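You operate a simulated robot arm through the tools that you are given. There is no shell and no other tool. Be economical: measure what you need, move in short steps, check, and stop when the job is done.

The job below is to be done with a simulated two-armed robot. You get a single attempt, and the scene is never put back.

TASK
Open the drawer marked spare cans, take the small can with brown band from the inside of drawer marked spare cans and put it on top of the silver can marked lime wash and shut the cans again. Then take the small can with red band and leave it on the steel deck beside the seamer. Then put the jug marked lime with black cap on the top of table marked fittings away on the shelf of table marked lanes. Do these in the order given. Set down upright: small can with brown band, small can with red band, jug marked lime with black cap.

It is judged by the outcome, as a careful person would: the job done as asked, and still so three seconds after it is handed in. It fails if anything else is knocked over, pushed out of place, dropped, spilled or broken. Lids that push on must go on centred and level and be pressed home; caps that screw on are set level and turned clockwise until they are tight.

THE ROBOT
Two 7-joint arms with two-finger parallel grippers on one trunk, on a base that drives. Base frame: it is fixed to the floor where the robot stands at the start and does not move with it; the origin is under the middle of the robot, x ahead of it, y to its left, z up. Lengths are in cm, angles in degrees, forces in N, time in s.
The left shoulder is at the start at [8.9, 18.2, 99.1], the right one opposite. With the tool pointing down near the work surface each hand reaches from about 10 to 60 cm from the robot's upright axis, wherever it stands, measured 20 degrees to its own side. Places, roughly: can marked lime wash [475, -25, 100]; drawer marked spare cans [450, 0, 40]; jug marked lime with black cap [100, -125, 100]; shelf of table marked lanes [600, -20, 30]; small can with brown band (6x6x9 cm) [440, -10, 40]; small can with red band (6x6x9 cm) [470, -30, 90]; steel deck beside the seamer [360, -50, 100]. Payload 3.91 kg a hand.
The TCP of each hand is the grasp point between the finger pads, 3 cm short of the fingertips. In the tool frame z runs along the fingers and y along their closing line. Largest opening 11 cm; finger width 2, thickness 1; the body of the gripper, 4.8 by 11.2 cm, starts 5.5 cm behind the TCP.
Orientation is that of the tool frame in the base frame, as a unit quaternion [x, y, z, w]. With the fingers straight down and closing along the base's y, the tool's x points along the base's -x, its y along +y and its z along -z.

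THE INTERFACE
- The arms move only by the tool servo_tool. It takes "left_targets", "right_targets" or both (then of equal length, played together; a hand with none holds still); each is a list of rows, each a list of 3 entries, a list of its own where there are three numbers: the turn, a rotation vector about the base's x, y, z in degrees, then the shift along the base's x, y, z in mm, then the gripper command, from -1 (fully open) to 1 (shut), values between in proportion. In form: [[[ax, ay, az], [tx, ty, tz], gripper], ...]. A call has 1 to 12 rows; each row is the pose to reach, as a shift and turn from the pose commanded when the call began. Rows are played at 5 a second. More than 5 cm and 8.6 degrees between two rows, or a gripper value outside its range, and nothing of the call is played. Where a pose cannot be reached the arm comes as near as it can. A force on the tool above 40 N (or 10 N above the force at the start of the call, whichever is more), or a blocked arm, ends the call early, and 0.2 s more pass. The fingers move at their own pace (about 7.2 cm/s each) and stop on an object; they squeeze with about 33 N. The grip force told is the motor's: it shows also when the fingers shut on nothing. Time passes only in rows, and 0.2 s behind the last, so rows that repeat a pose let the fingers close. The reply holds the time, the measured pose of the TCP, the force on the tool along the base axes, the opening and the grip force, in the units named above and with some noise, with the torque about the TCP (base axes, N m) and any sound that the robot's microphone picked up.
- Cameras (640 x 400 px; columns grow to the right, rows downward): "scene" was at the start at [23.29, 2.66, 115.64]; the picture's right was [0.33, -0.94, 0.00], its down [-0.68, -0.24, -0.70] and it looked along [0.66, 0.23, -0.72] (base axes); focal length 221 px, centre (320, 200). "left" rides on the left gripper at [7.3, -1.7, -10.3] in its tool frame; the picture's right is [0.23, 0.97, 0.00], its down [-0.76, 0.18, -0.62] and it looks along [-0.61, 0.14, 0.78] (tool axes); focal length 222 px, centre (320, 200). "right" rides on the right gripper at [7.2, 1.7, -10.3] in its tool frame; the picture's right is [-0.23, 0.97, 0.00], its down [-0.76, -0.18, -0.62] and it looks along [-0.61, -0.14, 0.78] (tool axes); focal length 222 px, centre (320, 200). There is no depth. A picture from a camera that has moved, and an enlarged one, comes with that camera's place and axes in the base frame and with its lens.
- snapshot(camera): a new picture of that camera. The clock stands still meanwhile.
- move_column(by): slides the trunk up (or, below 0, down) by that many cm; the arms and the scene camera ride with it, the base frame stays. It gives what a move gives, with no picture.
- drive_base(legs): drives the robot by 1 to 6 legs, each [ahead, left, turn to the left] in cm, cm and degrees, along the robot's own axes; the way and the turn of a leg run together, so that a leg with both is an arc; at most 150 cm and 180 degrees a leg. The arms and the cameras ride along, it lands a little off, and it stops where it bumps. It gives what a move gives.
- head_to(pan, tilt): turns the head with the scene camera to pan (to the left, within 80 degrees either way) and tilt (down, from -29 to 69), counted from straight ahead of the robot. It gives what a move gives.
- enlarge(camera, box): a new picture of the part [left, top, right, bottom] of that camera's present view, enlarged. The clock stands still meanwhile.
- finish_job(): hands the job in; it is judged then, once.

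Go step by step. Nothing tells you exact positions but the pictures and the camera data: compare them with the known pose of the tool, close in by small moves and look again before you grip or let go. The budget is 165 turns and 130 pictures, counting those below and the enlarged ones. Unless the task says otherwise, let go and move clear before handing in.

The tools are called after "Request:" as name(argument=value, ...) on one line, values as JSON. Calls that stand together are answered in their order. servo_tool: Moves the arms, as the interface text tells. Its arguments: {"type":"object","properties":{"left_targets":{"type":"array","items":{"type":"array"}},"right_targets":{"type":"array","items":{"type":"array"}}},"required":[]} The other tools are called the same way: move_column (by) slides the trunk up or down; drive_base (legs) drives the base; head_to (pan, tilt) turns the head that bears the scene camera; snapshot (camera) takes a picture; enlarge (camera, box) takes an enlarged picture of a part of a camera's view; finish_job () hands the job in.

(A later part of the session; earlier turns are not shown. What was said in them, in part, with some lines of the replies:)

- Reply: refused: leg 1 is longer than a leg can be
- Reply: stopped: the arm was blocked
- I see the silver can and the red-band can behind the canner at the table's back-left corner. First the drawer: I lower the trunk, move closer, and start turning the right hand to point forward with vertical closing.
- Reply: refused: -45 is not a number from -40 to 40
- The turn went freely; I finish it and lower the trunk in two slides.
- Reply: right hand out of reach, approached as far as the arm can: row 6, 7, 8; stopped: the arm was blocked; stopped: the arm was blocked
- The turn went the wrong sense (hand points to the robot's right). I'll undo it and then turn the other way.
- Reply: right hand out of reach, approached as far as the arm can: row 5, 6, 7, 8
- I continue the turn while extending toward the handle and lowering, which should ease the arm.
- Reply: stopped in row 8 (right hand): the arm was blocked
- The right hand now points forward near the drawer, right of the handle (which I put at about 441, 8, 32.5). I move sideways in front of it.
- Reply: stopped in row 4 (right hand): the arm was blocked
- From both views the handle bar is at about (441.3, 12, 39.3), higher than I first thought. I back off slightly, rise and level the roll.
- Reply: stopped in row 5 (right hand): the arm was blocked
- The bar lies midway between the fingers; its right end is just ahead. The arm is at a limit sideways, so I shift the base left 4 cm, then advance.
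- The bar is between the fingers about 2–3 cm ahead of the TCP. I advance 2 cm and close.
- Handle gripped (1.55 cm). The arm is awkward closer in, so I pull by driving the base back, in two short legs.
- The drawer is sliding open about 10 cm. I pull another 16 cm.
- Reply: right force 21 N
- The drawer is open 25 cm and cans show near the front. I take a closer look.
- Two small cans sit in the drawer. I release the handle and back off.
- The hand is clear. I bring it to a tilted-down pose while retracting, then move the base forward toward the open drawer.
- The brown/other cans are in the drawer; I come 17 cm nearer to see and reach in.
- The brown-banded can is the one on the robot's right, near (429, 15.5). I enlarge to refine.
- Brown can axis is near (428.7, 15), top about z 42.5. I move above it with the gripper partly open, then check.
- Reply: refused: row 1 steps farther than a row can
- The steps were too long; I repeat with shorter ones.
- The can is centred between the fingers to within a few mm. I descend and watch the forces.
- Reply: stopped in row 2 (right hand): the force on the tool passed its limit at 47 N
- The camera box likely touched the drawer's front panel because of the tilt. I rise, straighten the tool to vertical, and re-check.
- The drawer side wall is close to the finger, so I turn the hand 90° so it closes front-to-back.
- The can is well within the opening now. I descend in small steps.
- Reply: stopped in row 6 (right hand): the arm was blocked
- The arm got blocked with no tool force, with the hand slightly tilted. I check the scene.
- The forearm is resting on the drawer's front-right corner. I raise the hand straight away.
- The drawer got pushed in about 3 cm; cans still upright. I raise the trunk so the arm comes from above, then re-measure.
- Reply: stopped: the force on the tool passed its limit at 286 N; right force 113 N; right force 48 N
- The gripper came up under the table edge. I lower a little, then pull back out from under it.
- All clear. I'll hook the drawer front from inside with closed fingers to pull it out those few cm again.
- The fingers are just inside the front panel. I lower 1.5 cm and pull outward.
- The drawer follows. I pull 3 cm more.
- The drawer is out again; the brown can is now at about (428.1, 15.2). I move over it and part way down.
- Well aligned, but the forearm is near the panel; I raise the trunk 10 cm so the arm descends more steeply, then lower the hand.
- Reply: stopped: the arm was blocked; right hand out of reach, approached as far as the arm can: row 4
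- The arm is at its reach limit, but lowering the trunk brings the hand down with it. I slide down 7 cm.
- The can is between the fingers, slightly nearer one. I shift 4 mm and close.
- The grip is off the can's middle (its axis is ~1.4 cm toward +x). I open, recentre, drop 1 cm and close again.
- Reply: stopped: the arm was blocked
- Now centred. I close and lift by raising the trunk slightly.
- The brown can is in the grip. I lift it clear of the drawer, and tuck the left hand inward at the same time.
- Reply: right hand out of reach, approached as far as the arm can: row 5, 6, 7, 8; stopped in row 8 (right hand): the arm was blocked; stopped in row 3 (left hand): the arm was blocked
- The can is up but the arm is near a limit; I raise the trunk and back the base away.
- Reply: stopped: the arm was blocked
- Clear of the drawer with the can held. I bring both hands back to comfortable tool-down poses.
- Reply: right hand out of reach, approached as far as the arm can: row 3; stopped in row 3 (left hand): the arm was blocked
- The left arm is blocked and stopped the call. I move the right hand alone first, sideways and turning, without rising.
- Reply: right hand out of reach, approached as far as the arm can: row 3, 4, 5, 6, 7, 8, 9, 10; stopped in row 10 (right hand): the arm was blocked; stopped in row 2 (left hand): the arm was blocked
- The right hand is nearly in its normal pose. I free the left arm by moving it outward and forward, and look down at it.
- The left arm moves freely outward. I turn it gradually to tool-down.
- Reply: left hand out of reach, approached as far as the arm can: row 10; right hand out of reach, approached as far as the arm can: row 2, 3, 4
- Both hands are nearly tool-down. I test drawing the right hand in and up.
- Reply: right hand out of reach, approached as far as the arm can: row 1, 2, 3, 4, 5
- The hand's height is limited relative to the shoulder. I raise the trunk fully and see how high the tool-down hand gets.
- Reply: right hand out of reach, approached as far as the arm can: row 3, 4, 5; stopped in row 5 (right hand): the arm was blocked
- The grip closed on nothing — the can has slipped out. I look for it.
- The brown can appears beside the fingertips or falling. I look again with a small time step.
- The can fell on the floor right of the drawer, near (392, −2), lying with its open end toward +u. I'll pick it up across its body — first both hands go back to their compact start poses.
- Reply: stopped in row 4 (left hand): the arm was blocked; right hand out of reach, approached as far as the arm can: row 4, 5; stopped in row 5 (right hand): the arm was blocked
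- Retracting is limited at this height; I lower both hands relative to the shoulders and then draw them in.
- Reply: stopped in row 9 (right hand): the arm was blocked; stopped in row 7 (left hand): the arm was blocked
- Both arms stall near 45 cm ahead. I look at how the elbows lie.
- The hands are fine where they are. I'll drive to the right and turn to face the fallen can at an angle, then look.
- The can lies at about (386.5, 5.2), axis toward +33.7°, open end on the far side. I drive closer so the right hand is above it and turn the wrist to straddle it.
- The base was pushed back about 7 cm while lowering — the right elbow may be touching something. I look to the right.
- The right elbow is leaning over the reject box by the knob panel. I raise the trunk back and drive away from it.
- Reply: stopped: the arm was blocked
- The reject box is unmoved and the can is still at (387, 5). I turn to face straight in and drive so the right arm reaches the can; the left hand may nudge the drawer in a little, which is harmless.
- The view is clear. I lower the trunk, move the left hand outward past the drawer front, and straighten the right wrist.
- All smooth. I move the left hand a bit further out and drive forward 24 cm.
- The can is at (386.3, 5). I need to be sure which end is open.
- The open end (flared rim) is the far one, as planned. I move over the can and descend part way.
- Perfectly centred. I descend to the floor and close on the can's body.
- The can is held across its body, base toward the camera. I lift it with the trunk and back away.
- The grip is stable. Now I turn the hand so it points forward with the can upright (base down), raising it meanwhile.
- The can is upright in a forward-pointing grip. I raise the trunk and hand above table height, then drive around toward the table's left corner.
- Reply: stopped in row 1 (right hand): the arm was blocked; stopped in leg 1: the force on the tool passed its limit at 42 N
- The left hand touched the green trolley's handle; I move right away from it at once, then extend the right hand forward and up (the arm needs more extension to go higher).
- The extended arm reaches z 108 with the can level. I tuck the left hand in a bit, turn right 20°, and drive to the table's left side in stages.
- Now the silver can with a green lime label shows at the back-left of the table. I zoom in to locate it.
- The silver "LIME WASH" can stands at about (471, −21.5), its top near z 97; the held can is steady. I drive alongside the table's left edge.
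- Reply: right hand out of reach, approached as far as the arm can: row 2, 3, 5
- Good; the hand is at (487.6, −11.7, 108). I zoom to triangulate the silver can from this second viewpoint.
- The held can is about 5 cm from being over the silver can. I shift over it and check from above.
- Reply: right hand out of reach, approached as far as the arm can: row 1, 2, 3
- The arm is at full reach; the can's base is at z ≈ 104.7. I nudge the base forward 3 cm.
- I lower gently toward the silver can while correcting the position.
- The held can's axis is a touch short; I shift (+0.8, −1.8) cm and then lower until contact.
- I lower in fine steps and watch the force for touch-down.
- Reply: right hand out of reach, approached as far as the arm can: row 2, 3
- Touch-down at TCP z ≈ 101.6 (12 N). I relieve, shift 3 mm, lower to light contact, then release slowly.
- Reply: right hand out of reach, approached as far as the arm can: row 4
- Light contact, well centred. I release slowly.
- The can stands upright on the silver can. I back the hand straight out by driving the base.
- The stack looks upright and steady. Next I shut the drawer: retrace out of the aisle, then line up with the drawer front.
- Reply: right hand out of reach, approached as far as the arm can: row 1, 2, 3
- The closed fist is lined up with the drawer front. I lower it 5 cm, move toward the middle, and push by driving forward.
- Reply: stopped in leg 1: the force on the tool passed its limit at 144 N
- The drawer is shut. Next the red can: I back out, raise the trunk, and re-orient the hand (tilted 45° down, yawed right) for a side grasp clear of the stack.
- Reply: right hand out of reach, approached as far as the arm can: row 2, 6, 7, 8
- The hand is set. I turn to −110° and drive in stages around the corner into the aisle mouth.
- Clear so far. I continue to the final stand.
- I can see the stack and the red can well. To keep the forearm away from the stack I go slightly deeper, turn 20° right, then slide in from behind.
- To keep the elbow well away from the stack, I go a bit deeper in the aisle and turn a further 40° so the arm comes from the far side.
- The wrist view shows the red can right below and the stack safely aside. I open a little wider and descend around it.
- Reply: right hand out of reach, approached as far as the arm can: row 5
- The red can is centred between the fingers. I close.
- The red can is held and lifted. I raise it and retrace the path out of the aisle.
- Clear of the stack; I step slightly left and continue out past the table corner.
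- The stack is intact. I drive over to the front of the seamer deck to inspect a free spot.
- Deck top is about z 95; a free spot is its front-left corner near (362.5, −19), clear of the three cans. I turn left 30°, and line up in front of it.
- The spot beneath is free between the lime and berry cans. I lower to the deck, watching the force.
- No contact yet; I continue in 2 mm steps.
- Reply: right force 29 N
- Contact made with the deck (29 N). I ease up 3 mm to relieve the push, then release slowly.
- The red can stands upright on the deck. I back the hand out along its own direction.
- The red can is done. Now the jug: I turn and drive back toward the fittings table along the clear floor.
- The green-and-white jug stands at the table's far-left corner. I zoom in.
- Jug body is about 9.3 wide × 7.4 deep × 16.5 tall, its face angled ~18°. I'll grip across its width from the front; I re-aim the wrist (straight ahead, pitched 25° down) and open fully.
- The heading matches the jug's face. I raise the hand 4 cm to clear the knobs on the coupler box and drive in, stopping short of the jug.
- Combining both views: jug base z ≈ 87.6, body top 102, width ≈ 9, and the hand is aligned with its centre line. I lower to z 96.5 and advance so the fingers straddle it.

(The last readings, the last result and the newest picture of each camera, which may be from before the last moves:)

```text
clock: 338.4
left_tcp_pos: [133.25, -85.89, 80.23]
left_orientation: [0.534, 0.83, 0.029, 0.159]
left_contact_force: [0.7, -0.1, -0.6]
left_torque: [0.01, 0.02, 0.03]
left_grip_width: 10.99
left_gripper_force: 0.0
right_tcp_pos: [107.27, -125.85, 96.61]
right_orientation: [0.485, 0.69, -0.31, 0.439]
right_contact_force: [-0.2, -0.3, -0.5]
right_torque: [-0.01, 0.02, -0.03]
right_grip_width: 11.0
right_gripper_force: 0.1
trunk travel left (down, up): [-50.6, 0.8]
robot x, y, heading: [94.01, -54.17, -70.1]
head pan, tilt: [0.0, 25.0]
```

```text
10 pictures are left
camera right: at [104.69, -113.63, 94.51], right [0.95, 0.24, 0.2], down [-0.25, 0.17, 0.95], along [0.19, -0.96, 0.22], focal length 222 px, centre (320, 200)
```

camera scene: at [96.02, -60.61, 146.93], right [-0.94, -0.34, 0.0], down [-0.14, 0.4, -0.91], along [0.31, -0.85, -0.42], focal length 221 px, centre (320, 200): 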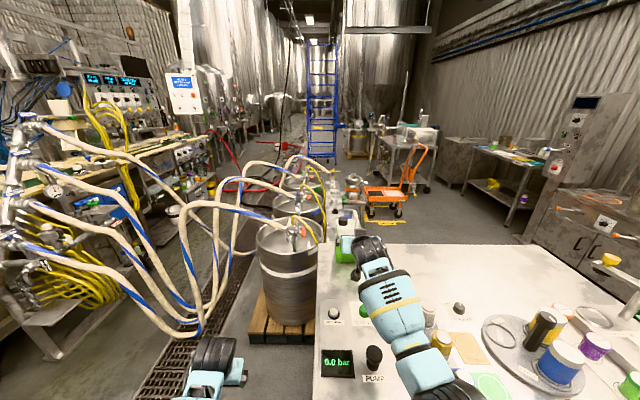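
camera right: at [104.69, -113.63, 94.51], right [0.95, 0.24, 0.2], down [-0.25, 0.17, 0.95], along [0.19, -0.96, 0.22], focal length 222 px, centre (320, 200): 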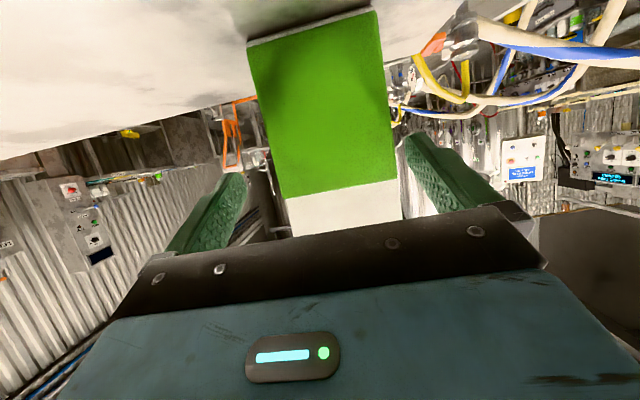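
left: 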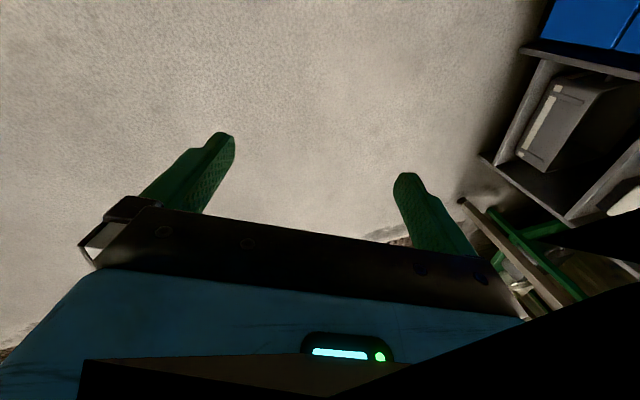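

The jug sits about 0.8 cm toward the right finger; I shift the hand 0.8 cm and then advance 6 cm.

Request:
servo_tool(right_targets=[[[0, 0, 0], [4, 1, 0], -1], [[0, 0, 0], [8, 3, 0], -1], [[0, 0, 0], [8, 3, 0], -1]])

Request:
drive_base(legs=[[6, 0, 0]])

Request:
snapshot(camera="right")

```text
clock: 339.2
left_tcp_pos: [133.33, -85.75, 80.24]
left_orientation: [0.534, 0.83, 0.028, 0.158]
left_contact_force: [0.3, 0.4, -0.4]
left_torque: [0.0, 0.04, 0.02]
left_grip_width: 11.0
left_gripper_force: 0.1
right_tcp_pos: [107.89, -125.5, 96.61]
right_orientation: [0.485, 0.689, -0.31, 0.44]
right_contact_force: [-0.1, -0.1, -0.3]
right_torque: [0.0, -0.05, 0.0]
right_grip_width: 10.99
right_gripper_force: 0.1
trunk travel left (down, up): [-50.6, 0.8]
robot x, y, heading: [93.62, -54.26, -70.1]
head pan, tilt: [0.0, 25.0]
```

```text
clock: 340.1
left_tcp_pos: [134.36, -86.64, 80.46]
left_orientation: [0.53, 0.832, 0.03, 0.159]
left_contact_force: [-1.5, -1.3, -1.1]
left_torque: [0.12, -0.11, 0.05]
left_grip_width: 11.0
left_gripper_force: 0.1
right_tcp_pos: [109.38, -126.46, 96.81]
right_orientation: [0.482, 0.691, -0.308, 0.441]
right_contact_force: [-2.3, 1.4, 0.2]
right_torque: [0.0, -0.05, 0.13]
right_grip_width: 11.0
right_gripper_force: 0.0
trunk travel left (down, up): [-50.6, 0.8]
robot x, y, heading: [94.77, -55.23, -69.4]
head pan, tilt: [0.0, 25.0]
```

```text
9 pictures are left
camera right: at [106.66, -114.26, 94.65], right [0.95, 0.25, 0.21], down [-0.25, 0.17, 0.95], along [0.2, -0.95, 0.22], focal length 222 px, centre (320, 200)
```

right: 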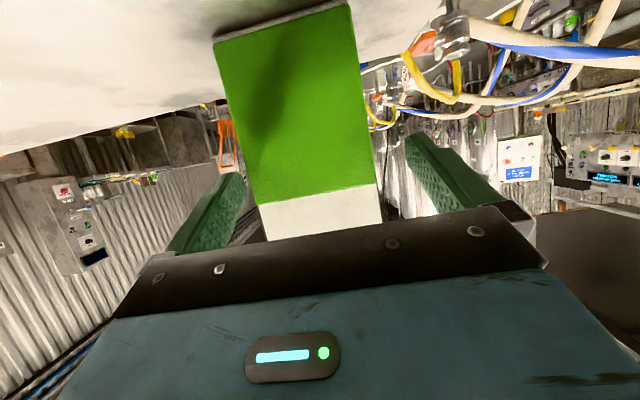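

The base has met something under the table, so I advance with the arm instead: 6 mm back to the left side, then 6 cm forward.

Request:
servo_tool(right_targets=[[[0, 0, 0], [-6, -2, 0], -1], [[0, 0, 0], [0, -17, 0], -1], [[0, 0, 0], [5, -32, 0], -1], [[0, 0, 0], [10, -46, 0], -1], [[0, 0, 0], [15, -60, 0], -1], [[0, 0, 0], [15, -60, 0], -1]])

Request:
snapshot(camera="right")

```text
clock: 341.5
left_tcp_pos: [134.78, -86.42, 80.32]
left_orientation: [0.529, 0.833, 0.03, 0.16]
left_contact_force: [0.7, -0.7, -0.3]
left_torque: [0.02, -0.03, -0.01]
left_grip_width: 11.01
left_gripper_force: 0.2
right_tcp_pos: [111.0, -131.73, 96.64]
right_orientation: [0.48, 0.692, -0.307, 0.442]
right_contact_force: [0.5, -0.5, -0.1]
right_torque: [-0.02, 0.0, 0.0]
right_grip_width: 11.01
right_gripper_force: 0.0
right hand out of reach, approached as far as the arm can: row 5, 6
trunk travel left (down, up): [-50.6, 0.8]
robot x, y, heading: [94.7, -55.25, -69.5]
head pan, tilt: [0.0, 25.0]
```

```text
8 pictures are left
camera right: at [108.29, -119.47, 94.66], right [0.95, 0.25, 0.21], down [-0.25, 0.17, 0.95], along [0.21, -0.95, 0.22], focal length 222 px, centre (320, 200)
```

right: 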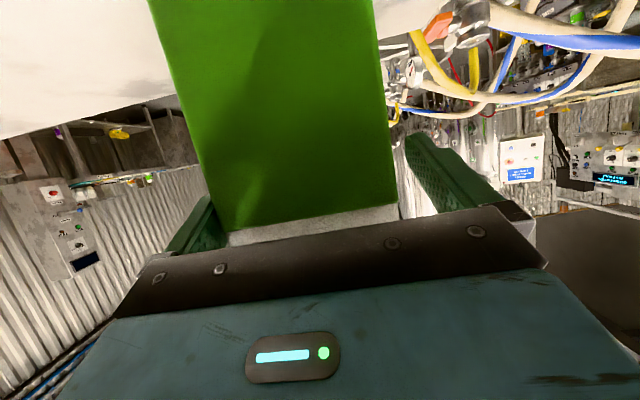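

The jug is between the fingers with no contact force. I close and check the width.

Request:
servo_tool(right_targets=[[[0, 0, 0], [0, 0, 0], -0.6], [[0, 0, 0], [0, 0, 0], 0], [[0, 0, 0], [0, 0, 0], 1], [[0, 0, 0], [0, 0, 0], 1], [[0, 0, 0], [0, 0, 0], 1]])

Request:
servo_tool(right_targets=[[[0, 0, 0], [0, 0, 15], 1], [[0, 0, 0], [0, 0, 35], 1], [[0, 0, 0], [0, 0, 50], 1]])

Request:
snapshot(camera="right")

```text
clock: 342.7
left_tcp_pos: [134.66, -86.4, 80.18]
left_orientation: [0.528, 0.834, 0.03, 0.158]
left_contact_force: [1.0, 0.0, -0.6]
left_torque: [0.03, 0.03, -0.02]
left_grip_width: 11.01
left_gripper_force: 0.1
right_tcp_pos: [111.27, -131.63, 96.82]
right_orientation: [0.479, 0.694, -0.307, 0.442]
right_contact_force: [0.5, 0.6, -0.4]
right_torque: [0.08, 0.09, -0.01]
right_grip_width: 9.18
right_gripper_force: 32.5
trunk travel left (down, up): [-50.6, 0.8]
robot x, y, heading: [94.62, -55.48, -69.1]
head pan, tilt: [0.0, 25.0]
```

```text
clock: 343.5
left_tcp_pos: [134.35, -86.95, 80.09]
left_orientation: [0.531, 0.832, 0.029, 0.157]
left_contact_force: [-0.6, -1.4, -0.4]
left_torque: [0.06, 0.02, 0.03]
left_grip_width: 11.01
left_gripper_force: 0.1
right_tcp_pos: [110.35, -131.93, 101.58]
right_orientation: [0.483, 0.692, -0.309, 0.439]
right_contact_force: [-1.5, 1.9, -8.2]
right_torque: [0.15, 0.07, 0.02]
right_grip_width: 9.2
right_gripper_force: 33.2
trunk travel left (down, up): [-50.6, 0.8]
robot x, y, heading: [94.16, -54.86, -69.8]
head pan, tilt: [0.0, 25.0]
```

```text
7 pictures are left
camera right: at [107.69, -119.59, 99.54], right [0.95, 0.24, 0.2], down [-0.25, 0.17, 0.95], along [0.2, -0.96, 0.22], focal length 222 px, centre (320, 200)
```

right: 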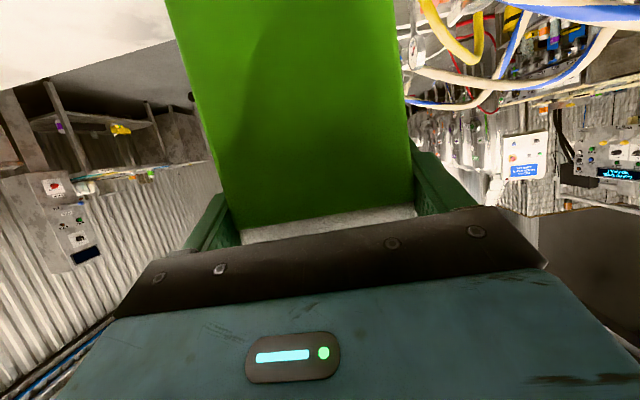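

The jug is held (8 N, width 9.2). I raise it a bit more and back straight out.

Request:
servo_tool(right_targets=[[[0, 0, 0], [0, 0, 20], 1], [[0, 0, 0], [0, 0, 40], 1]])

Request:
drive_base(legs=[[-65.6, 24.4, 0]])

```text
clock: 344.1
left_tcp_pos: [134.2, -86.83, 80.23]
left_orientation: [0.53, 0.832, 0.029, 0.159]
left_contact_force: [0.3, -0.3, 0.5]
left_torque: [-0.03, 0.01, 0.0]
left_grip_width: 10.99
left_gripper_force: 0.1
right_tcp_pos: [110.28, -132.0, 105.65]
right_orientation: [0.483, 0.691, -0.309, 0.441]
right_contact_force: [-0.2, 0.0, -8.7]
right_torque: [0.17, 0.0, 0.03]
right_grip_width: 9.18
right_gripper_force: 33.3
trunk travel left (down, up): [-50.6, 0.8]
robot x, y, heading: [94.9, -55.11, -69.5]
head pan, tilt: [0.0, 25.0]
```

```text
clock: 348.0
left_tcp_pos: [134.63, -16.92, 80.22]
left_orientation: [0.534, 0.83, 0.029, 0.158]
left_contact_force: [-0.3, -1.0, -0.1]
left_torque: [0.0, -0.01, -0.01]
left_grip_width: 11.0
left_gripper_force: 0.0
right_tcp_pos: [110.51, -62.2, 105.55]
right_orientation: [0.485, 0.69, -0.31, 0.439]
right_contact_force: [-1.2, 0.3, -9.0]
right_torque: [0.2, 0.05, -0.02]
right_grip_width: 9.18
right_gripper_force: 32.8
trunk travel left (down, up): [-50.6, 0.8]
robot x, y, heading: [95.38, 15.0, -70.0]
head pan, tilt: [0.0, 25.0]
```

The jug is clear of the fittings table. I drive back across the floor toward the lanes table, keeping the same heading.

Request:
drive_base(legs=[[-55, 67.6, 0], [28, 80, 0], [28, 80, 0], [22.7, 76.9, 0], [22, 70, 0]])

```text
clock: 381.2
left_tcp_pos: [501.87, 64.32, 80.28]
left_orientation: [0.536, 0.829, 0.029, 0.158]
left_contact_force: [-0.4, -0.3, -0.1]
left_torque: [0.06, 0.02, -0.03]
left_grip_width: 10.99
left_gripper_force: 0.0
right_tcp_pos: [477.16, 19.56, 105.61]
right_orientation: [0.488, 0.689, -0.31, 0.437]
right_contact_force: [-0.5, -0.6, -7.8]
right_torque: [0.12, 0.05, -0.01]
right_grip_width: 9.21
right_gripper_force: 32.6
trunk travel left (down, up): [-50.6, 0.8]
robot x, y, heading: [462.42, 96.52, -70.5]
head pan, tilt: [0.0, 25.0]
```

On track. I enter the aisle and drive along it to beyond the outfeed table, then look left at the shelf.

Request:
drive_base(legs=[[39.3, 16.5, 0], [0, 0, 1], [85, 0, 0], [85, 0, 0]])

Request:
head_to(pan=70, tilt=45)

Request:
snapshot(camera="scene")

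```text
clock: 392.3
left_tcp_pos: [585.42, -126.48, 80.2]
left_orientation: [0.541, 0.825, 0.027, 0.158]
left_contact_force: [0.7, -0.3, -0.3]
left_torque: [-0.05, -0.04, -0.02]
left_grip_width: 11.0
left_gripper_force: 0.0
right_tcp_pos: [560.54, -171.05, 105.51]
right_orientation: [0.49, 0.687, -0.312, 0.436]
right_contact_force: [0.6, -0.2, -10.1]
right_torque: [0.18, 0.06, 0.02]
right_grip_width: 9.2
right_gripper_force: 33.1
trunk travel left (down, up): [-50.6, 0.8]
robot x, y, heading: [546.36, -94.11, -70.9]
head pan, tilt: [0.0, 25.0]
```

```text
clock: 393.8
left_tcp_pos: [585.47, -126.55, 80.25]
left_orientation: [0.54, 0.826, 0.028, 0.158]
left_contact_force: [-0.1, 0.1, -0.8]
left_torque: [-0.02, -0.02, 0.01]
left_grip_width: 10.98
left_gripper_force: 0.0
right_tcp_pos: [560.37, -171.19, 105.67]
right_orientation: [0.49, 0.687, -0.312, 0.436]
right_contact_force: [0.7, -0.3, -8.7]
right_torque: [0.13, 0.07, -0.01]
right_grip_width: 9.19
right_gripper_force: 33.0
trunk travel left (down, up): [-50.6, 0.8]
robot x, y, heading: [546.75, -94.49, -70.8]
head pan, tilt: [70.0, 45.0]
```

```text
6 pictures are left
camera scene: at [555.12, -96.38, 143.87], right [-0.02, -1.0, 0.0], down [-0.71, 0.01, -0.71], along [0.71, -0.01, -0.71], focal length 221 px, centre (320, 200)
```

scene: 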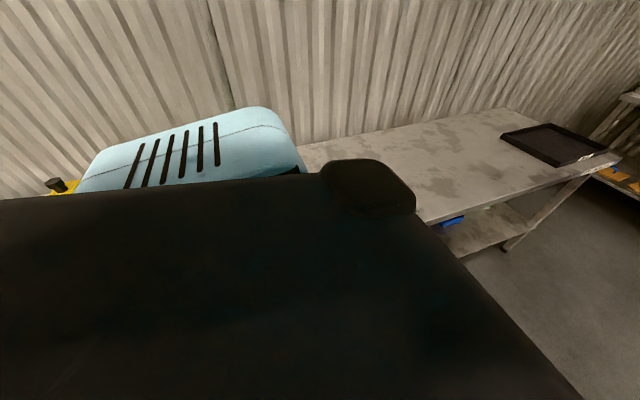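

My shoulder blocks the view here. I step right away from the shelf, turn to face it, lower the trunk and look straight at it.

Request:
drive_base(legs=[[0, -38, 0], [0, 0, 91.4]])

Request:
move_column(by=-40)

Request:
head_to(pan=0, tilt=22)

Request:
snapshot(camera="scene")

```text
clock: 401.5
left_tcp_pos: [542.45, -66.75, 80.12]
left_orientation: [-0.211, 0.964, 0.133, 0.091]
left_contact_force: [0.1, -0.6, 0.2]
left_torque: [0.04, -0.01, 0.04]
left_grip_width: 10.99
left_gripper_force: 0.0
right_tcp_pos: [587.34, -90.79, 105.57]
right_orientation: [-0.146, 0.831, 0.091, 0.529]
right_contact_force: [-0.8, -0.2, -9.1]
right_torque: [-0.09, 0.13, 0.0]
right_grip_width: 9.17
right_gripper_force: 33.1
trunk travel left (down, up): [-50.6, 0.8]
robot x, y, heading: [511.15, -106.54, 20.1]
head pan, tilt: [70.0, 45.0]
```

```text
clock: 403.1
left_tcp_pos: [541.74, -67.0, 67.32]
left_orientation: [-0.21, 0.965, 0.131, 0.086]
left_contact_force: [-0.2, 0.6, 0.6]
left_torque: [-0.03, 0.02, -0.01]
left_grip_width: 11.02
left_gripper_force: 0.0
right_tcp_pos: [587.3, -90.68, 93.99]
right_orientation: [-0.146, 0.823, 0.096, 0.54]
right_contact_force: [-10.4, -4.6, 15.8]
right_torque: [-0.02, -0.22, 0.0]
right_grip_width: 9.21
right_gripper_force: 33.2
trunk travel left (down, up): [-38.2, 13.2]
robot x, y, heading: [510.47, -106.47, 20.0]
head pan, tilt: [70.0, 45.0]
stopped: the force on the tool passed its limit at 61 N (the readings are from after the stop); the commanded pose is now the measured one
```

```text
clock: 404.5
left_tcp_pos: [541.67, -66.98, 67.47]
left_orientation: [-0.211, 0.965, 0.132, 0.087]
left_contact_force: [-0.8, -0.2, 0.0]
left_torque: [0.0, 0.0, 0.01]
left_grip_width: 11.01
left_gripper_force: 0.1
right_tcp_pos: [587.32, -90.78, 94.06]
right_orientation: [-0.147, 0.824, 0.097, 0.539]
right_contact_force: [0.5, 0.8, 18.6]
right_torque: [0.52, -1.26, 0.12]
right_grip_width: 9.2
right_gripper_force: 33.3
trunk travel left (down, up): [-38.2, 13.2]
robot x, y, heading: [510.29, -106.54, 20.1]
head pan, tilt: [0.0, 22.0]
```

```text
5 pictures are left
camera scene: at [530.21, -98.96, 132.85], right [0.34, -0.94, 0.0], down [-0.35, -0.13, -0.93], along [0.87, 0.32, -0.37], focal length 221 px, centre (320, 200)
```

scene: 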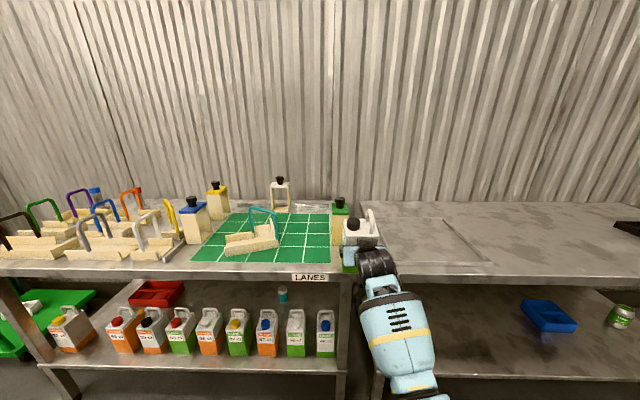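

I see the lanes shelf now: there's one empty slot in the front row, second from the left end, at about (560, 21). The jug had touched the tabletop edge here; I lift it, back off, and draw the arm in and down to carry height.

Request:
move_column(by=5)

Request:
drive_base(legs=[[-18, 0, 0]])

Request:
servo_tool(right_targets=[[[0, 0, 0], [-26, -10, -37], 1], [[0, 0, 0], [-52, -20, -74], 1], [[0, 0, 0], [-78, -29, -111], 1], [[0, 0, 0], [-104, -39, -148], 1], [[0, 0, 0], [-130, -49, -186], 1], [[0, 0, 0], [-156, -59, -224], 1], [[0, 0, 0], [-182, -68, -262], 1], [[0, 0, 0], [-208, -78, -300], 1], [[0, 0, 0], [-234, -88, -338], 1]])

Request:
snapshot(camera="scene")

```text
clock: 405.4
left_tcp_pos: [541.88, -67.04, 72.23]
left_orientation: [-0.211, 0.965, 0.133, 0.084]
left_contact_force: [0.6, -0.5, -0.1]
left_torque: [0.0, 0.0, -0.01]
left_grip_width: 11.0
left_gripper_force: 0.1
right_tcp_pos: [587.45, -90.84, 98.21]
right_orientation: [-0.146, 0.828, 0.095, 0.532]
right_contact_force: [-0.6, -0.7, -9.5]
right_torque: [-0.03, 0.12, 0.01]
right_grip_width: 9.18
right_gripper_force: 32.8
trunk travel left (down, up): [-43.2, 8.2]
robot x, y, heading: [510.42, -106.49, 20.4]
head pan, tilt: [0.0, 22.0]
```

```text
clock: 406.9
left_tcp_pos: [525.2, -73.14, 72.4]
left_orientation: [-0.21, 0.965, 0.133, 0.086]
left_contact_force: [-0.1, 0.8, 0.9]
left_torque: [0.01, 0.01, 0.0]
left_grip_width: 10.99
left_gripper_force: 0.0
right_tcp_pos: [570.51, -96.87, 98.62]
right_orientation: [-0.147, 0.827, 0.095, 0.535]
right_contact_force: [0.7, -1.0, -7.9]
right_torque: [-0.02, 0.11, -0.01]
right_grip_width: 9.2
right_gripper_force: 33.0
trunk travel left (down, up): [-43.2, 8.2]
robot x, y, heading: [493.91, -112.35, 20.1]
head pan, tilt: [0.0, 22.0]
```

```text
clock: 408.7
left_tcp_pos: [525.17, -73.16, 72.39]
left_orientation: [-0.21, 0.965, 0.133, 0.086]
left_contact_force: [0.3, 0.1, 0.6]
left_torque: [0.0, -0.02, 0.02]
left_grip_width: 11.01
left_gripper_force: 0.0
right_tcp_pos: [554.37, -111.47, 69.27]
right_orientation: [-0.18, 0.809, 0.03, 0.559]
right_contact_force: [0.6, 0.2, -7.2]
right_torque: [-0.04, 0.18, 0.0]
right_grip_width: 9.18
right_gripper_force: 32.9
trunk travel left (down, up): [-43.2, 8.2]
robot x, y, heading: [493.87, -112.26, 20.1]
head pan, tilt: [0.0, 22.0]
stopped in row 9 (right hand): the arm was blocked; the commanded pose is now the measured one
```

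```text
4 pictures are left
camera scene: at [511.44, -105.97, 138.65], right [0.34, -0.94, 0.0], down [-0.35, -0.13, -0.93], along [0.87, 0.32, -0.37], focal length 221 px, centre (320, 200)
```

scene: 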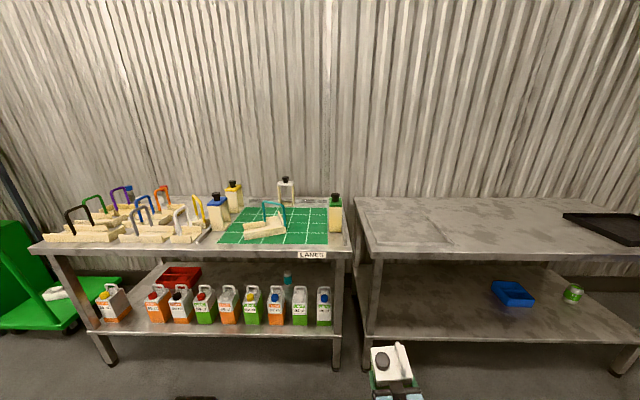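

To turn inside the aisle I need both arms tucked. With the trunk at the top, I fold the left hand in and bring the jug close and level.

Request:
move_column(by=8)

Request:
servo_tool(right_targets=[[[1.4, 1.1, 0.1], [-28, -6, -22], 1], [[2.8, 2.2, 0.2], [-55, -12, -44], 1], [[4.3, 3.4, 0.2], [-83, -17, -66], 1], [[5.7, 4.5, 0.3], [-110, -23, -88], 1], [[7.1, 5.6, 0.4], [-138, -29, -110], 1]])

Request:
servo_tool(left_targets=[[[0, 0, 0], [-5, -10, -36], -1], [[0, 0, 0], [-15, -25, -72], -1], [[0, 0, 0], [-30, -45, -108], -1], [[0, 0, 0], [-50, -65, -144], -1], [[0, 0, 0], [-70, -85, -170], -1], [[0, 0, 0], [-89, -107, -180], -1]])

```text
clock: 409.9
left_tcp_pos: [527.3, -71.8, 82.86]
left_orientation: [-0.215, 0.96, 0.138, 0.113]
left_contact_force: [-0.6, 0.4, -0.3]
left_torque: [0.01, 0.01, -0.01]
left_grip_width: 11.0
left_gripper_force: 0.1
right_tcp_pos: [557.15, -114.09, 78.97]
right_orientation: [-0.182, 0.797, 0.008, 0.576]
right_contact_force: [-0.7, 0.7, -9.7]
right_torque: [-0.03, 0.11, 0.02]
right_grip_width: 9.19
right_gripper_force: 33.0
trunk travel left (down, up): [-51.2, 0.2]
robot x, y, heading: [493.78, -112.1, 19.9]
head pan, tilt: [0.0, 22.0]
```

```text
clock: 410.8
left_tcp_pos: [527.45, -72.08, 82.68]
left_orientation: [-0.216, 0.96, 0.137, 0.112]
left_contact_force: [0.1, -1.0, -0.1]
left_torque: [0.04, -0.01, 0.03]
left_grip_width: 11.01
left_gripper_force: 0.1
right_tcp_pos: [555.57, -114.06, 79.27]
right_orientation: [-0.16, 0.772, 0.047, 0.614]
right_contact_force: [0.2, -1.0, -8.5]
right_torque: [-0.09, 0.1, 0.02]
right_grip_width: 9.18
right_gripper_force: 33.4
trunk travel left (down, up): [-51.2, 0.2]
robot x, y, heading: [494.19, -112.59, 20.2]
head pan, tilt: [0.0, 22.0]
stopped in row 4 (right hand): the arm was blocked; the commanded pose is now the measured one
```

```text
clock: 411.7
left_tcp_pos: [531.53, -72.24, 77.94]
left_orientation: [-0.224, 0.941, 0.163, 0.193]
left_contact_force: [-0.4, 0.0, 0.6]
left_torque: [-0.01, -0.02, -0.01]
left_grip_width: 10.97
left_gripper_force: 0.2
right_tcp_pos: [555.66, -114.06, 79.26]
right_orientation: [-0.16, 0.772, 0.047, 0.614]
right_contact_force: [-0.3, -0.5, -8.8]
right_torque: [-0.03, 0.15, -0.03]
right_grip_width: 9.17
right_gripper_force: 33.0
trunk travel left (down, up): [-51.2, 0.2]
robot x, y, heading: [493.88, -112.47, 20.1]
head pan, tilt: [0.0, 22.0]
stopped in row 4 (left hand): the arm was blocked; the commanded pose is now the measured one
```

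The arms resist retracting, so instead I move the left hand far out to the side (out of the way) and level the jug with a bit more extension; then I'll glide along the shelf facing it.

Request:
servo_tool(left_targets=[[[0, 0, 0], [-14, 42, 0], -1], [[0, 0, 0], [-28, 84, -10], -1], [[0, 0, 0], [-43, 124, -20], -1], [[0, 0, 0], [-66, 165, -30], -1], [[0, 0, 0], [-105, 190, -40], -1], [[0, 0, 0], [-150, 205, -40], -1], [[0, 0, 0], [-190, 215, -40], -1]])

Request:
servo_tool(right_targets=[[[0.8, 3.1, 0.3], [15, 5, -5], 1], [[1.5, 6.2, 0.6], [30, 11, -10], 1], [[2.3, 9.4, 0.9], [42, 15, -15], 1], [[3, 12.5, 1.2], [47, 17, -20], 1]])

Request:
move_column(by=-11)

```text
clock: 413.3
left_tcp_pos: [512.46, -50.91, 73.74]
left_orientation: [-0.225, 0.941, 0.162, 0.193]
left_contact_force: [-0.8, -0.4, 0.7]
left_torque: [-0.02, 0.0, -0.01]
left_grip_width: 10.99
left_gripper_force: 0.0
right_tcp_pos: [555.51, -114.06, 79.42]
right_orientation: [-0.16, 0.77, 0.046, 0.616]
right_contact_force: [0.0, -0.3, -8.8]
right_torque: [-0.01, 0.12, 0.0]
right_grip_width: 9.17
right_gripper_force: 32.5
trunk travel left (down, up): [-51.2, 0.2]
robot x, y, heading: [493.63, -112.34, 20.0]
head pan, tilt: [0.0, 22.0]
```

```text
clock: 414.3
left_tcp_pos: [512.5, -50.94, 73.68]
left_orientation: [-0.224, 0.941, 0.164, 0.192]
left_contact_force: [0.4, -0.2, 0.2]
left_torque: [0.02, -0.02, -0.03]
left_grip_width: 10.97
left_gripper_force: 0.1
right_tcp_pos: [560.28, -112.39, 77.3]
right_orientation: [-0.146, 0.83, 0.09, 0.53]
right_contact_force: [0.6, 0.3, -8.7]
right_torque: [-0.08, 0.13, 0.0]
right_grip_width: 9.17
right_gripper_force: 32.9
trunk travel left (down, up): [-51.2, 0.2]
robot x, y, heading: [493.82, -112.34, 19.8]
head pan, tilt: [0.0, 22.0]
```

```text
clock: 415.7
left_tcp_pos: [512.52, -50.89, 63.02]
left_orientation: [-0.224, 0.941, 0.164, 0.193]
left_contact_force: [-1.1, -0.8, -0.3]
left_torque: [0.01, 0.0, -0.03]
left_grip_width: 10.97
left_gripper_force: 0.1
right_tcp_pos: [560.34, -112.2, 66.42]
right_orientation: [-0.146, 0.829, 0.09, 0.532]
right_contact_force: [0.2, 0.2, -9.2]
right_torque: [-0.04, 0.13, 0.0]
right_grip_width: 9.19
right_gripper_force: 32.9
trunk travel left (down, up): [-40.2, 11.2]
robot x, y, heading: [493.86, -112.52, 20.0]
head pan, tilt: [0.0, 22.0]
```

The jug is level at z 66 and the left hand is out to the side. I fine-tune, step left, and move in so the jug hovers above the front row beneath the tabletop, then check.

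Request:
servo_tool(right_targets=[[[0, 0, 0], [0, 0, -15], 1], [[0, 0, 0], [0, 0, -30], 1]], left_targets=[[[0, 0, 0], [-38, -14, 0], -1], [[0, 0, 0], [-75, -27, 0], -1]])

Request:
drive_base(legs=[[0, 32, 0.6], [26, 0, 0]])

Request:
head_to(pan=0, tilt=35)

Request:
snapshot(camera="scene")

```text
clock: 416.3
left_tcp_pos: [504.96, -53.5, 62.97]
left_orientation: [-0.223, 0.942, 0.163, 0.192]
left_contact_force: [-0.7, 0.1, -0.3]
left_torque: [-0.04, -0.02, -0.01]
left_grip_width: 11.03
left_gripper_force: 0.1
right_tcp_pos: [560.24, -112.33, 63.49]
right_orientation: [-0.146, 0.83, 0.089, 0.531]
right_contact_force: [0.3, 0.4, -8.2]
right_torque: [-0.04, 0.11, 0.02]
right_grip_width: 9.2
right_gripper_force: 33.0
trunk travel left (down, up): [-40.2, 11.2]
robot x, y, heading: [493.48, -112.64, 20.1]
head pan, tilt: [0.0, 22.0]
```

```text
clock: 418.9
left_tcp_pos: [497.04, -31.91, 62.41]
left_orientation: [-0.22, 0.944, 0.154, 0.194]
left_contact_force: [0.1, 0.2, -0.1]
left_torque: [0.05, -0.01, 0.02]
left_grip_width: 10.99
left_gripper_force: 0.0
right_tcp_pos: [551.64, -89.31, 63.14]
right_orientation: [-0.147, 0.832, 0.091, 0.527]
right_contact_force: [0.3, 0.2, -8.7]
right_torque: [-0.07, 0.13, -0.01]
right_grip_width: 9.22
right_gripper_force: 33.2
trunk travel left (down, up): [-40.2, 11.2]
robot x, y, heading: [485.26, -89.4, 20.4]
head pan, tilt: [0.0, 22.0]
stopped in leg 1: the robot was blocked; the commanded pose is now the measured one
```

```text
clock: 419.7
left_tcp_pos: [497.03, -31.82, 62.52]
left_orientation: [-0.22, 0.944, 0.153, 0.193]
left_contact_force: [0.4, 0.7, 0.1]
left_torque: [0.01, 0.01, 0.01]
left_grip_width: 11.02
left_gripper_force: 0.0
right_tcp_pos: [551.83, -89.33, 63.38]
right_orientation: [-0.147, 0.83, 0.092, 0.53]
right_contact_force: [-0.1, 0.0, -8.1]
right_torque: [-0.08, 0.11, 0.0]
right_grip_width: 9.2
right_gripper_force: 33.4
trunk travel left (down, up): [-40.2, 11.2]
robot x, y, heading: [485.19, -89.64, 20.0]
head pan, tilt: [0.0, 35.0]
```

```text
3 pictures are left
camera scene: at [504.2, -82.71, 133.0], right [0.34, -0.94, 0.0], down [-0.54, -0.2, -0.82], along [0.77, 0.28, -0.57], focal length 221 px, centre (320, 200)
```

scene: 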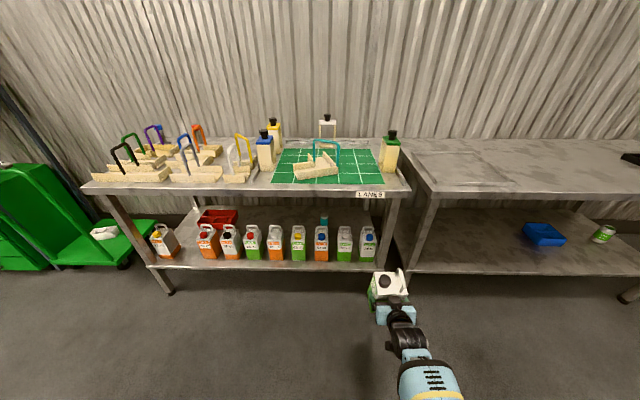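

The left arm met the outfeed table's rear edge, so I back off right, go forward first into the aisle line, then slide left.

Request:
drive_base(legs=[[0, -6, 0], [52, 0, 0.6], [0, 40, 0]])

Request:
snapshot(camera="scene")

```text
clock: 422.6
left_tcp_pos: [530.92, -25.55, 62.51]
left_orientation: [-0.22, 0.944, 0.153, 0.193]
left_contact_force: [0.6, 0.1, -0.6]
left_torque: [0.03, 0.01, 0.01]
left_grip_width: 10.99
left_gripper_force: 0.1
right_tcp_pos: [584.26, -83.2, 61.36]
right_orientation: [-0.147, 0.839, 0.09, 0.516]
right_contact_force: [-1.1, -0.1, -11.1]
right_torque: [0.06, -0.01, 0.02]
right_grip_width: 9.16
right_gripper_force: 32.8
trunk travel left (down, up): [-40.2, 11.2]
robot x, y, heading: [519.79, -83.35, 20.5]
head pan, tilt: [0.0, 35.0]
stopped in leg 2: the force on the tool passed its limit at 224 N (the readings are from after the stop); the commanded pose is now the measured one
```

```text
2 pictures are left
camera scene: at [538.23, -76.26, 132.98], right [0.35, -0.94, 0.0], down [-0.54, -0.2, -0.82], along [0.77, 0.28, -0.57], focal length 221 px, centre (320, 200)
```

scene: 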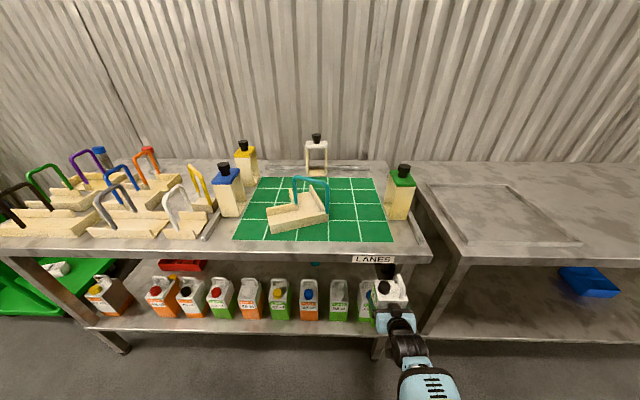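

The jug is too tall to glide between the row and the tabletop; it must enter its slot low from the front. I back off and try retracting the arm while lowering it, which keeps the elbow within limits.

Request:
drive_base(legs=[[-8, 0, 0]])

Request:
servo_tool(right_targets=[[[-0.1, -0.4, 0], [-10, -4, -30], 1], [[-0.2, -0.8, 0], [-33, -12, -45], 1], [[-0.3, -1.2, 0], [-57, -21, -58], 1], [[-0.4, -1.6, -0.1], [-80, -29, -70], 1], [[-0.4, -1.6, -0.1], [-104, -38, -80], 1], [[-0.4, -1.6, -0.1], [-127, -47, -86], 1], [[-0.4, -1.6, -0.1], [-145, -53, -90], 1]])

```text
clock: 423.7
left_tcp_pos: [523.61, -28.33, 62.62]
left_orientation: [-0.221, 0.943, 0.153, 0.195]
left_contact_force: [0.3, 0.4, 0.5]
left_torque: [0.0, 0.0, 0.02]
left_grip_width: 11.03
left_gripper_force: 0.2
right_tcp_pos: [577.0, -86.12, 61.97]
right_orientation: [-0.147, 0.837, 0.091, 0.52]
right_contact_force: [0.1, -0.3, -7.9]
right_torque: [-0.02, 0.0, 0.0]
right_grip_width: 9.2
right_gripper_force: 33.0
trunk travel left (down, up): [-40.2, 11.2]
robot x, y, heading: [511.92, -85.82, 20.2]
head pan, tilt: [0.0, 35.0]
```

```text
clock: 425.3
left_tcp_pos: [523.52, -28.4, 62.59]
left_orientation: [-0.221, 0.943, 0.154, 0.195]
left_contact_force: [0.1, -0.2, 0.2]
left_torque: [0.02, 0.01, -0.02]
left_grip_width: 11.0
left_gripper_force: 0.2
right_tcp_pos: [562.58, -91.27, 52.86]
right_orientation: [-0.15, 0.829, 0.086, 0.531]
right_contact_force: [0.1, 0.1, -8.4]
right_torque: [0.0, 0.07, 0.01]
right_grip_width: 9.19
right_gripper_force: 33.4
trunk travel left (down, up): [-40.2, 11.2]
robot x, y, heading: [511.81, -86.03, 20.0]
head pan, tilt: [0.0, 35.0]
```

That worked: the jug is now close (46 cm ahead) and level. I lower the trunk, line up in the aisle and slide left toward the empty slot.

Request:
servo_tool(right_targets=[[[0, 0, 0], [-30, -11, 0], 1]])

Request:
move_column(by=-9)

Request:
drive_base(legs=[[25.5, 0, 0.5], [0, 60, 0], [0, 44, 0]])

Request:
snapshot(camera="scene")

```text
clock: 425.7
left_tcp_pos: [523.52, -28.31, 62.58]
left_orientation: [-0.221, 0.944, 0.153, 0.193]
left_contact_force: [-0.1, -0.4, -0.5]
left_torque: [0.03, -0.02, -0.03]
left_grip_width: 11.0
left_gripper_force: 0.2
right_tcp_pos: [559.34, -92.3, 52.9]
right_orientation: [-0.15, 0.83, 0.085, 0.531]
right_contact_force: [0.2, 1.1, -7.8]
right_torque: [-0.02, 0.06, -0.02]
right_grip_width: 9.19
right_gripper_force: 33.0
trunk travel left (down, up): [-40.2, 11.2]
robot x, y, heading: [511.59, -86.17, 20.6]
head pan, tilt: [0.0, 35.0]
```

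```text
clock: 427.0
left_tcp_pos: [523.5, -28.3, 53.49]
left_orientation: [-0.22, 0.944, 0.153, 0.195]
left_contact_force: [0.6, 0.1, 0.2]
left_torque: [0.0, -0.01, -0.02]
left_grip_width: 11.01
left_gripper_force: 0.2
right_tcp_pos: [559.56, -92.69, 43.85]
right_orientation: [-0.15, 0.83, 0.086, 0.53]
right_contact_force: [0.7, 0.6, -8.0]
right_torque: [-0.03, 0.01, 0.01]
right_grip_width: 9.19
right_gripper_force: 33.2
trunk travel left (down, up): [-31.2, 20.2]
robot x, y, heading: [512.03, -86.22, 20.2]
head pan, tilt: [0.0, 35.0]
```

```text
clock: 433.2
left_tcp_pos: [527.59, 30.88, 53.7]
left_orientation: [-0.229, 0.942, 0.157, 0.191]
left_contact_force: [0.4, 0.6, 0.8]
left_torque: [-0.03, -0.05, 0.01]
left_grip_width: 11.02
left_gripper_force: 0.1
right_tcp_pos: [564.44, -32.76, 43.54]
right_orientation: [-0.156, 0.831, 0.092, 0.526]
right_contact_force: [1.5, 0.2, -7.9]
right_torque: [0.02, 0.08, 0.02]
right_grip_width: 9.2
right_gripper_force: 32.9
trunk travel left (down, up): [-31.2, 20.2]
robot x, y, heading: [517.12, -27.34, 21.0]
head pan, tilt: [0.0, 35.0]
stopped in leg 2: the robot was blocked; the commanded pose is now the measured one
```

```text
1 pictures are left
camera scene: at [538.48, -19.05, 123.5], right [0.36, -0.93, 0.0], down [-0.54, -0.2, -0.82], along [0.76, 0.3, -0.57], focal length 221 px, centre (320, 200)
```

scene: 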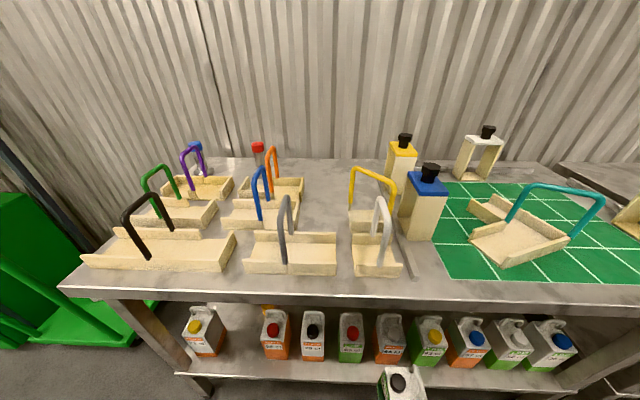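

The base met the outfeed table's rear leg lightly. I go 4 cm forward to clear it and continue left to the slot (centre ≈ (559.7, 20.8)).

Request:
drive_base(legs=[[0, -3, -0.4], [5, 0, 0], [0, 55, 0]])

```text
clock: 439.5
left_tcp_pos: [514.63, 80.02, 53.49]
left_orientation: [-0.225, 0.942, 0.155, 0.192]
left_contact_force: [0.6, -0.6, 0.3]
left_torque: [0.0, -0.03, -0.01]
left_grip_width: 11.01
left_gripper_force: 0.1
right_tcp_pos: [551.23, 16.31, 43.76]
right_orientation: [-0.154, 0.83, 0.089, 0.529]
right_contact_force: [0.8, 0.0, -8.9]
right_torque: [0.0, 0.02, 0.01]
right_grip_width: 9.19
right_gripper_force: 32.8
trunk travel left (down, up): [-31.2, 20.2]
robot x, y, heading: [503.75, 22.14, 20.8]
head pan, tilt: [0.0, 35.0]
```

I'm in front of the slot. I shift the jug 1.2 cm left and use my last picture to check the alignment before inserting.

Request:
servo_tool(right_targets=[[[0, 0, 0], [-4, 11, 0], 1], [[0, 0, 0], [-4, 11, 0], 1]])

Request:
head_to(pan=-10, tilt=55)

Request:
snapshot(camera="scene")

```text
clock: 440.1
left_tcp_pos: [514.68, 79.97, 53.44]
left_orientation: [-0.225, 0.942, 0.155, 0.193]
left_contact_force: [0.2, -0.2, 0.2]
left_torque: [-0.02, 0.0, -0.01]
left_grip_width: 10.99
left_gripper_force: 0.1
right_tcp_pos: [550.91, 16.98, 43.71]
right_orientation: [-0.156, 0.83, 0.088, 0.528]
right_contact_force: [-0.6, 0.6, -8.7]
right_torque: [0.0, 0.0, -0.01]
right_grip_width: 9.17
right_gripper_force: 32.9
trunk travel left (down, up): [-31.2, 20.2]
robot x, y, heading: [503.86, 22.18, 20.8]
head pan, tilt: [0.0, 35.0]
```

```text
clock: 440.9
left_tcp_pos: [514.64, 79.99, 53.48]
left_orientation: [-0.226, 0.942, 0.155, 0.193]
left_contact_force: [0.3, 0.5, -0.4]
left_torque: [0.02, 0.01, -0.01]
left_grip_width: 10.99
left_gripper_force: 0.2
right_tcp_pos: [550.65, 17.0, 43.61]
right_orientation: [-0.156, 0.83, 0.088, 0.529]
right_contact_force: [-0.4, 0.1, -8.8]
right_torque: [-0.02, 0.07, -0.01]
right_grip_width: 9.17
right_gripper_force: 33.2
trunk travel left (down, up): [-31.2, 20.2]
robot x, y, heading: [503.73, 21.74, 20.8]
head pan, tilt: [-10.0, 55.0]
```

```text
0 pictures are left
camera scene: at [523.95, 28.53, 120.67], right [0.19, -0.98, 0.0], down [-0.8, -0.15, -0.57], along [0.56, 0.11, -0.82], focal length 221 px, centre (320, 200)
```

scene: 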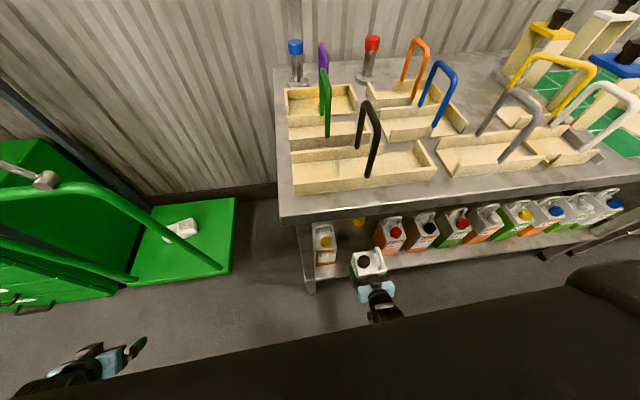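

My jug lines up with the gap between the orange-white jug and the next one, to within about half a centimetre. I shift 0.5 cm left and push in gently.

Request:
servo_tool(right_targets=[[[0, 0, 0], [-2, 5, 0], 1], [[0, 0, 0], [-2, 5, 0], 1]])

Request:
drive_base(legs=[[5, 0, 0]])

Request:
drive_base(legs=[[6, 0, 0]])

```text
clock: 441.5
left_tcp_pos: [514.66, 80.01, 53.44]
left_orientation: [-0.226, 0.942, 0.155, 0.192]
left_contact_force: [0.1, -0.6, -0.3]
left_torque: [-0.01, 0.0, -0.03]
left_grip_width: 11.03
left_gripper_force: 0.1
right_tcp_pos: [550.79, 16.85, 43.68]
right_orientation: [-0.16, 0.829, 0.083, 0.53]
right_contact_force: [0.1, 0.2, -8.6]
right_torque: [-0.01, 0.02, 0.02]
right_grip_width: 9.18
right_gripper_force: 33.0
trunk travel left (down, up): [-31.2, 20.2]
robot x, y, heading: [503.74, 22.39, 20.9]
head pan, tilt: [-10.0, 55.0]
```

```text
clock: 442.4
left_tcp_pos: [519.36, 81.76, 53.47]
left_orientation: [-0.226, 0.942, 0.155, 0.192]
left_contact_force: [0.4, 1.1, 0.0]
left_torque: [-0.01, 0.02, 0.0]
left_grip_width: 10.99
left_gripper_force: 0.1
right_tcp_pos: [555.42, 18.74, 43.59]
right_orientation: [-0.161, 0.829, 0.084, 0.53]
right_contact_force: [1.7, 0.5, -8.4]
right_torque: [-0.02, 0.06, -0.06]
right_grip_width: 9.22
right_gripper_force: 33.0
trunk travel left (down, up): [-31.2, 20.2]
robot x, y, heading: [508.24, 23.92, 20.7]
head pan, tilt: [-10.0, 55.0]
```

```text
clock: 443.4
left_tcp_pos: [524.94, 83.89, 53.46]
left_orientation: [-0.225, 0.943, 0.155, 0.192]
left_contact_force: [0.4, 0.1, 0.4]
left_torque: [-0.03, 0.03, 0.0]
left_grip_width: 10.97
left_gripper_force: 0.0
right_tcp_pos: [560.99, 20.73, 43.53]
right_orientation: [-0.161, 0.83, 0.083, 0.528]
right_contact_force: [-0.1, -0.2, -9.5]
right_torque: [-0.06, 0.02, -0.01]
right_grip_width: 9.19
right_gripper_force: 33.5
trunk travel left (down, up): [-31.2, 20.2]
robot x, y, heading: [513.66, 26.11, 21.0]
head pan, tilt: [-10.0, 55.0]
```

It went in without touching anything. I lower with the trunk toward the shelf.

Request:
move_column(by=-3.2)

Request:
servo_tool(right_targets=[[[0, 0, 0], [0, 0, -3], 1], [[0, 0, 0], [0, 0, -6], 1], [[0, 0, 0], [0, 0, -9], 1], [[0, 0, 0], [0, 0, -9], 1]])

```text
clock: 444.2
left_tcp_pos: [524.99, 83.87, 50.39]
left_orientation: [-0.225, 0.943, 0.155, 0.192]
left_contact_force: [0.2, -0.3, 0.8]
left_torque: [0.01, 0.0, -0.02]
left_grip_width: 11.02
left_gripper_force: 0.0
right_tcp_pos: [561.01, 20.79, 40.51]
right_orientation: [-0.161, 0.829, 0.083, 0.529]
right_contact_force: [-0.3, 0.7, -7.4]
right_torque: [-0.02, 0.03, 0.0]
right_grip_width: 9.18
right_gripper_force: 32.2
trunk travel left (down, up): [-28.0, 23.4]
robot x, y, heading: [513.59, 26.18, 20.8]
head pan, tilt: [-10.0, 55.0]
```

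```text
clock: 445.2
left_tcp_pos: [524.95, 83.9, 50.35]
left_orientation: [-0.225, 0.943, 0.155, 0.192]
left_contact_force: [-0.8, 0.2, -0.1]
left_torque: [0.01, -0.01, -0.03]
left_grip_width: 11.01
left_gripper_force: 0.0
right_tcp_pos: [561.2, 20.76, 39.56]
right_orientation: [-0.16, 0.829, 0.083, 0.529]
right_contact_force: [0.2, -0.4, -9.3]
right_torque: [0.0, 0.07, -0.01]
right_grip_width: 9.21
right_gripper_force: 32.9
trunk travel left (down, up): [-28.0, 23.4]
robot x, y, heading: [514.03, 25.89, 20.7]
head pan, tilt: [-10.0, 55.0]
```

Not touching yet; I continue in 3 mm steps until the weight comes off.

Request:
servo_tool(right_targets=[[[0, 0, 0], [0, 0, -3], 1], [[0, 0, 0], [0, 0, -6], 1], [[0, 0, 0], [0, 0, -6], 1]])

Request:
servo_tool(right_targets=[[[0, 0, 0], [0, 0, -3], 1], [[0, 0, 0], [0, 0, -5], 1], [[0, 0, 0], [0, 0, -5], 1]])

```text
clock: 446.0
left_tcp_pos: [524.87, 83.78, 50.35]
left_orientation: [-0.224, 0.943, 0.155, 0.192]
left_contact_force: [-1.2, 0.4, 0.6]
left_torque: [-0.01, 0.05, 0.0]
left_grip_width: 10.98
left_gripper_force: 0.1
right_tcp_pos: [561.06, 20.57, 39.09]
right_orientation: [-0.161, 0.829, 0.083, 0.529]
right_contact_force: [-0.4, -0.4, -8.8]
right_torque: [-0.03, 0.03, -0.01]
right_grip_width: 9.19
right_gripper_force: 33.2
trunk travel left (down, up): [-28.0, 23.4]
robot x, y, heading: [514.07, 26.14, 20.8]
head pan, tilt: [-10.0, 55.0]
```

```text
clock: 446.8
left_tcp_pos: [524.83, 83.89, 50.26]
left_orientation: [-0.225, 0.942, 0.155, 0.193]
left_contact_force: [-1.0, 0.1, 0.1]
left_torque: [0.0, 0.01, 0.01]
left_grip_width: 10.97
left_gripper_force: 0.1
right_tcp_pos: [561.14, 20.82, 38.99]
right_orientation: [-0.159, 0.827, 0.082, 0.533]
right_contact_force: [1.7, -3.1, 19.3]
right_torque: [0.6, 1.26, 0.12]
right_grip_width: 9.2
right_gripper_force: 33.0
trunk travel left (down, up): [-28.0, 23.4]
robot x, y, heading: [514.24, 25.81, 20.7]
head pan, tilt: [-10.0, 55.0]
```

The jug has touched down on the shelf. I ease off 2 mm and open the fingers gently.

Request:
servo_tool(right_targets=[[[0, 0, 0], [0, 0, 2], 1], [[0, 0, 0], [0, 0, 2], -0.7], [[0, 0, 0], [0, 0, 2], -0.78], [[0, 0, 0], [0, 0, 2], -0.84], [[0, 0, 0], [0, 0, 2], -0.88], [[0, 0, 0], [0, 0, 2], -0.88]])

```text
clock: 448.2
left_tcp_pos: [524.85, 83.79, 50.31]
left_orientation: [-0.225, 0.943, 0.155, 0.193]
left_contact_force: [0.4, 0.9, 0.4]
left_torque: [0.0, 0.01, 0.0]
left_grip_width: 10.98
left_gripper_force: 0.0
right_tcp_pos: [561.03, 20.83, 38.67]
right_orientation: [-0.161, 0.829, 0.083, 0.529]
right_contact_force: [-0.1, 0.1, 1.0]
right_torque: [-0.01, 0.03, 0.0]
right_grip_width: 10.37
right_gripper_force: 0.2
trunk travel left (down, up): [-28.0, 23.4]
robot x, y, heading: [513.51, 25.82, 20.8]
head pan, tilt: [-10.0, 55.0]
```

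Released with no force. I back the hand straight out.

Request:
drive_base(legs=[[-11, 0, 0]])

```text
clock: 449.4
left_tcp_pos: [514.71, 80.0, 50.33]
left_orientation: [-0.225, 0.942, 0.155, 0.193]
left_contact_force: [-0.4, 0.2, 0.9]
left_torque: [-0.01, 0.01, -0.01]
left_grip_width: 10.98
left_gripper_force: 0.1
right_tcp_pos: [550.68, 16.77, 38.72]
right_orientation: [-0.16, 0.829, 0.082, 0.529]
right_contact_force: [-0.1, 0.5, -1.1]
right_torque: [-0.01, 0.0, -0.04]
right_grip_width: 10.34
right_gripper_force: 0.0
trunk travel left (down, up): [-28.0, 23.4]
robot x, y, heading: [503.73, 22.31, 21.0]
head pan, tilt: [-10.0, 55.0]
```

The hand came away freely with no contact, both hands are clear, and all three parts of the job have been carried out. I'm handing it in.

Request:
finish_job()

```text
The job is handed in.
```

I've handed the job in with all three parts carried out, but there were mishaps on the way, and I couldn't photograph the jug after letting it go.

- **Brown-band can:** it's upright on the lime wash can and the spare cans drawer is shut. The can slipped out of the grip and fell to the floor once, so I picked it up from there.
- **Red-band can:** it's upright on the front-left corner of the steel deck beside the seamer. A picture confirmed this.
- **Lime jug:** it's in the empty front-row slot on the lanes shelf. I lowered it until it touched the shelf, and it let go with no force on the hand. My pictures had run out by then, so I haven't seen it or the jugs next to it standing there.

**Bumps:**
- The gripper hit the underside of the outfeed table at 286 N.
- The right arm leaned on the open drawer and, by the look of it, on the reject box.
- The left hand caught the green trolley's handle.
- While I carried the jug, it hit the lanes table at 224 N.
- The base or an arm also met the fittings table and the rear of the outfeed table.

I saw nothing displaced or knocked over in the pictures I took. The contacts with the rear of the outfeed table came after my last view of the stacked cans.
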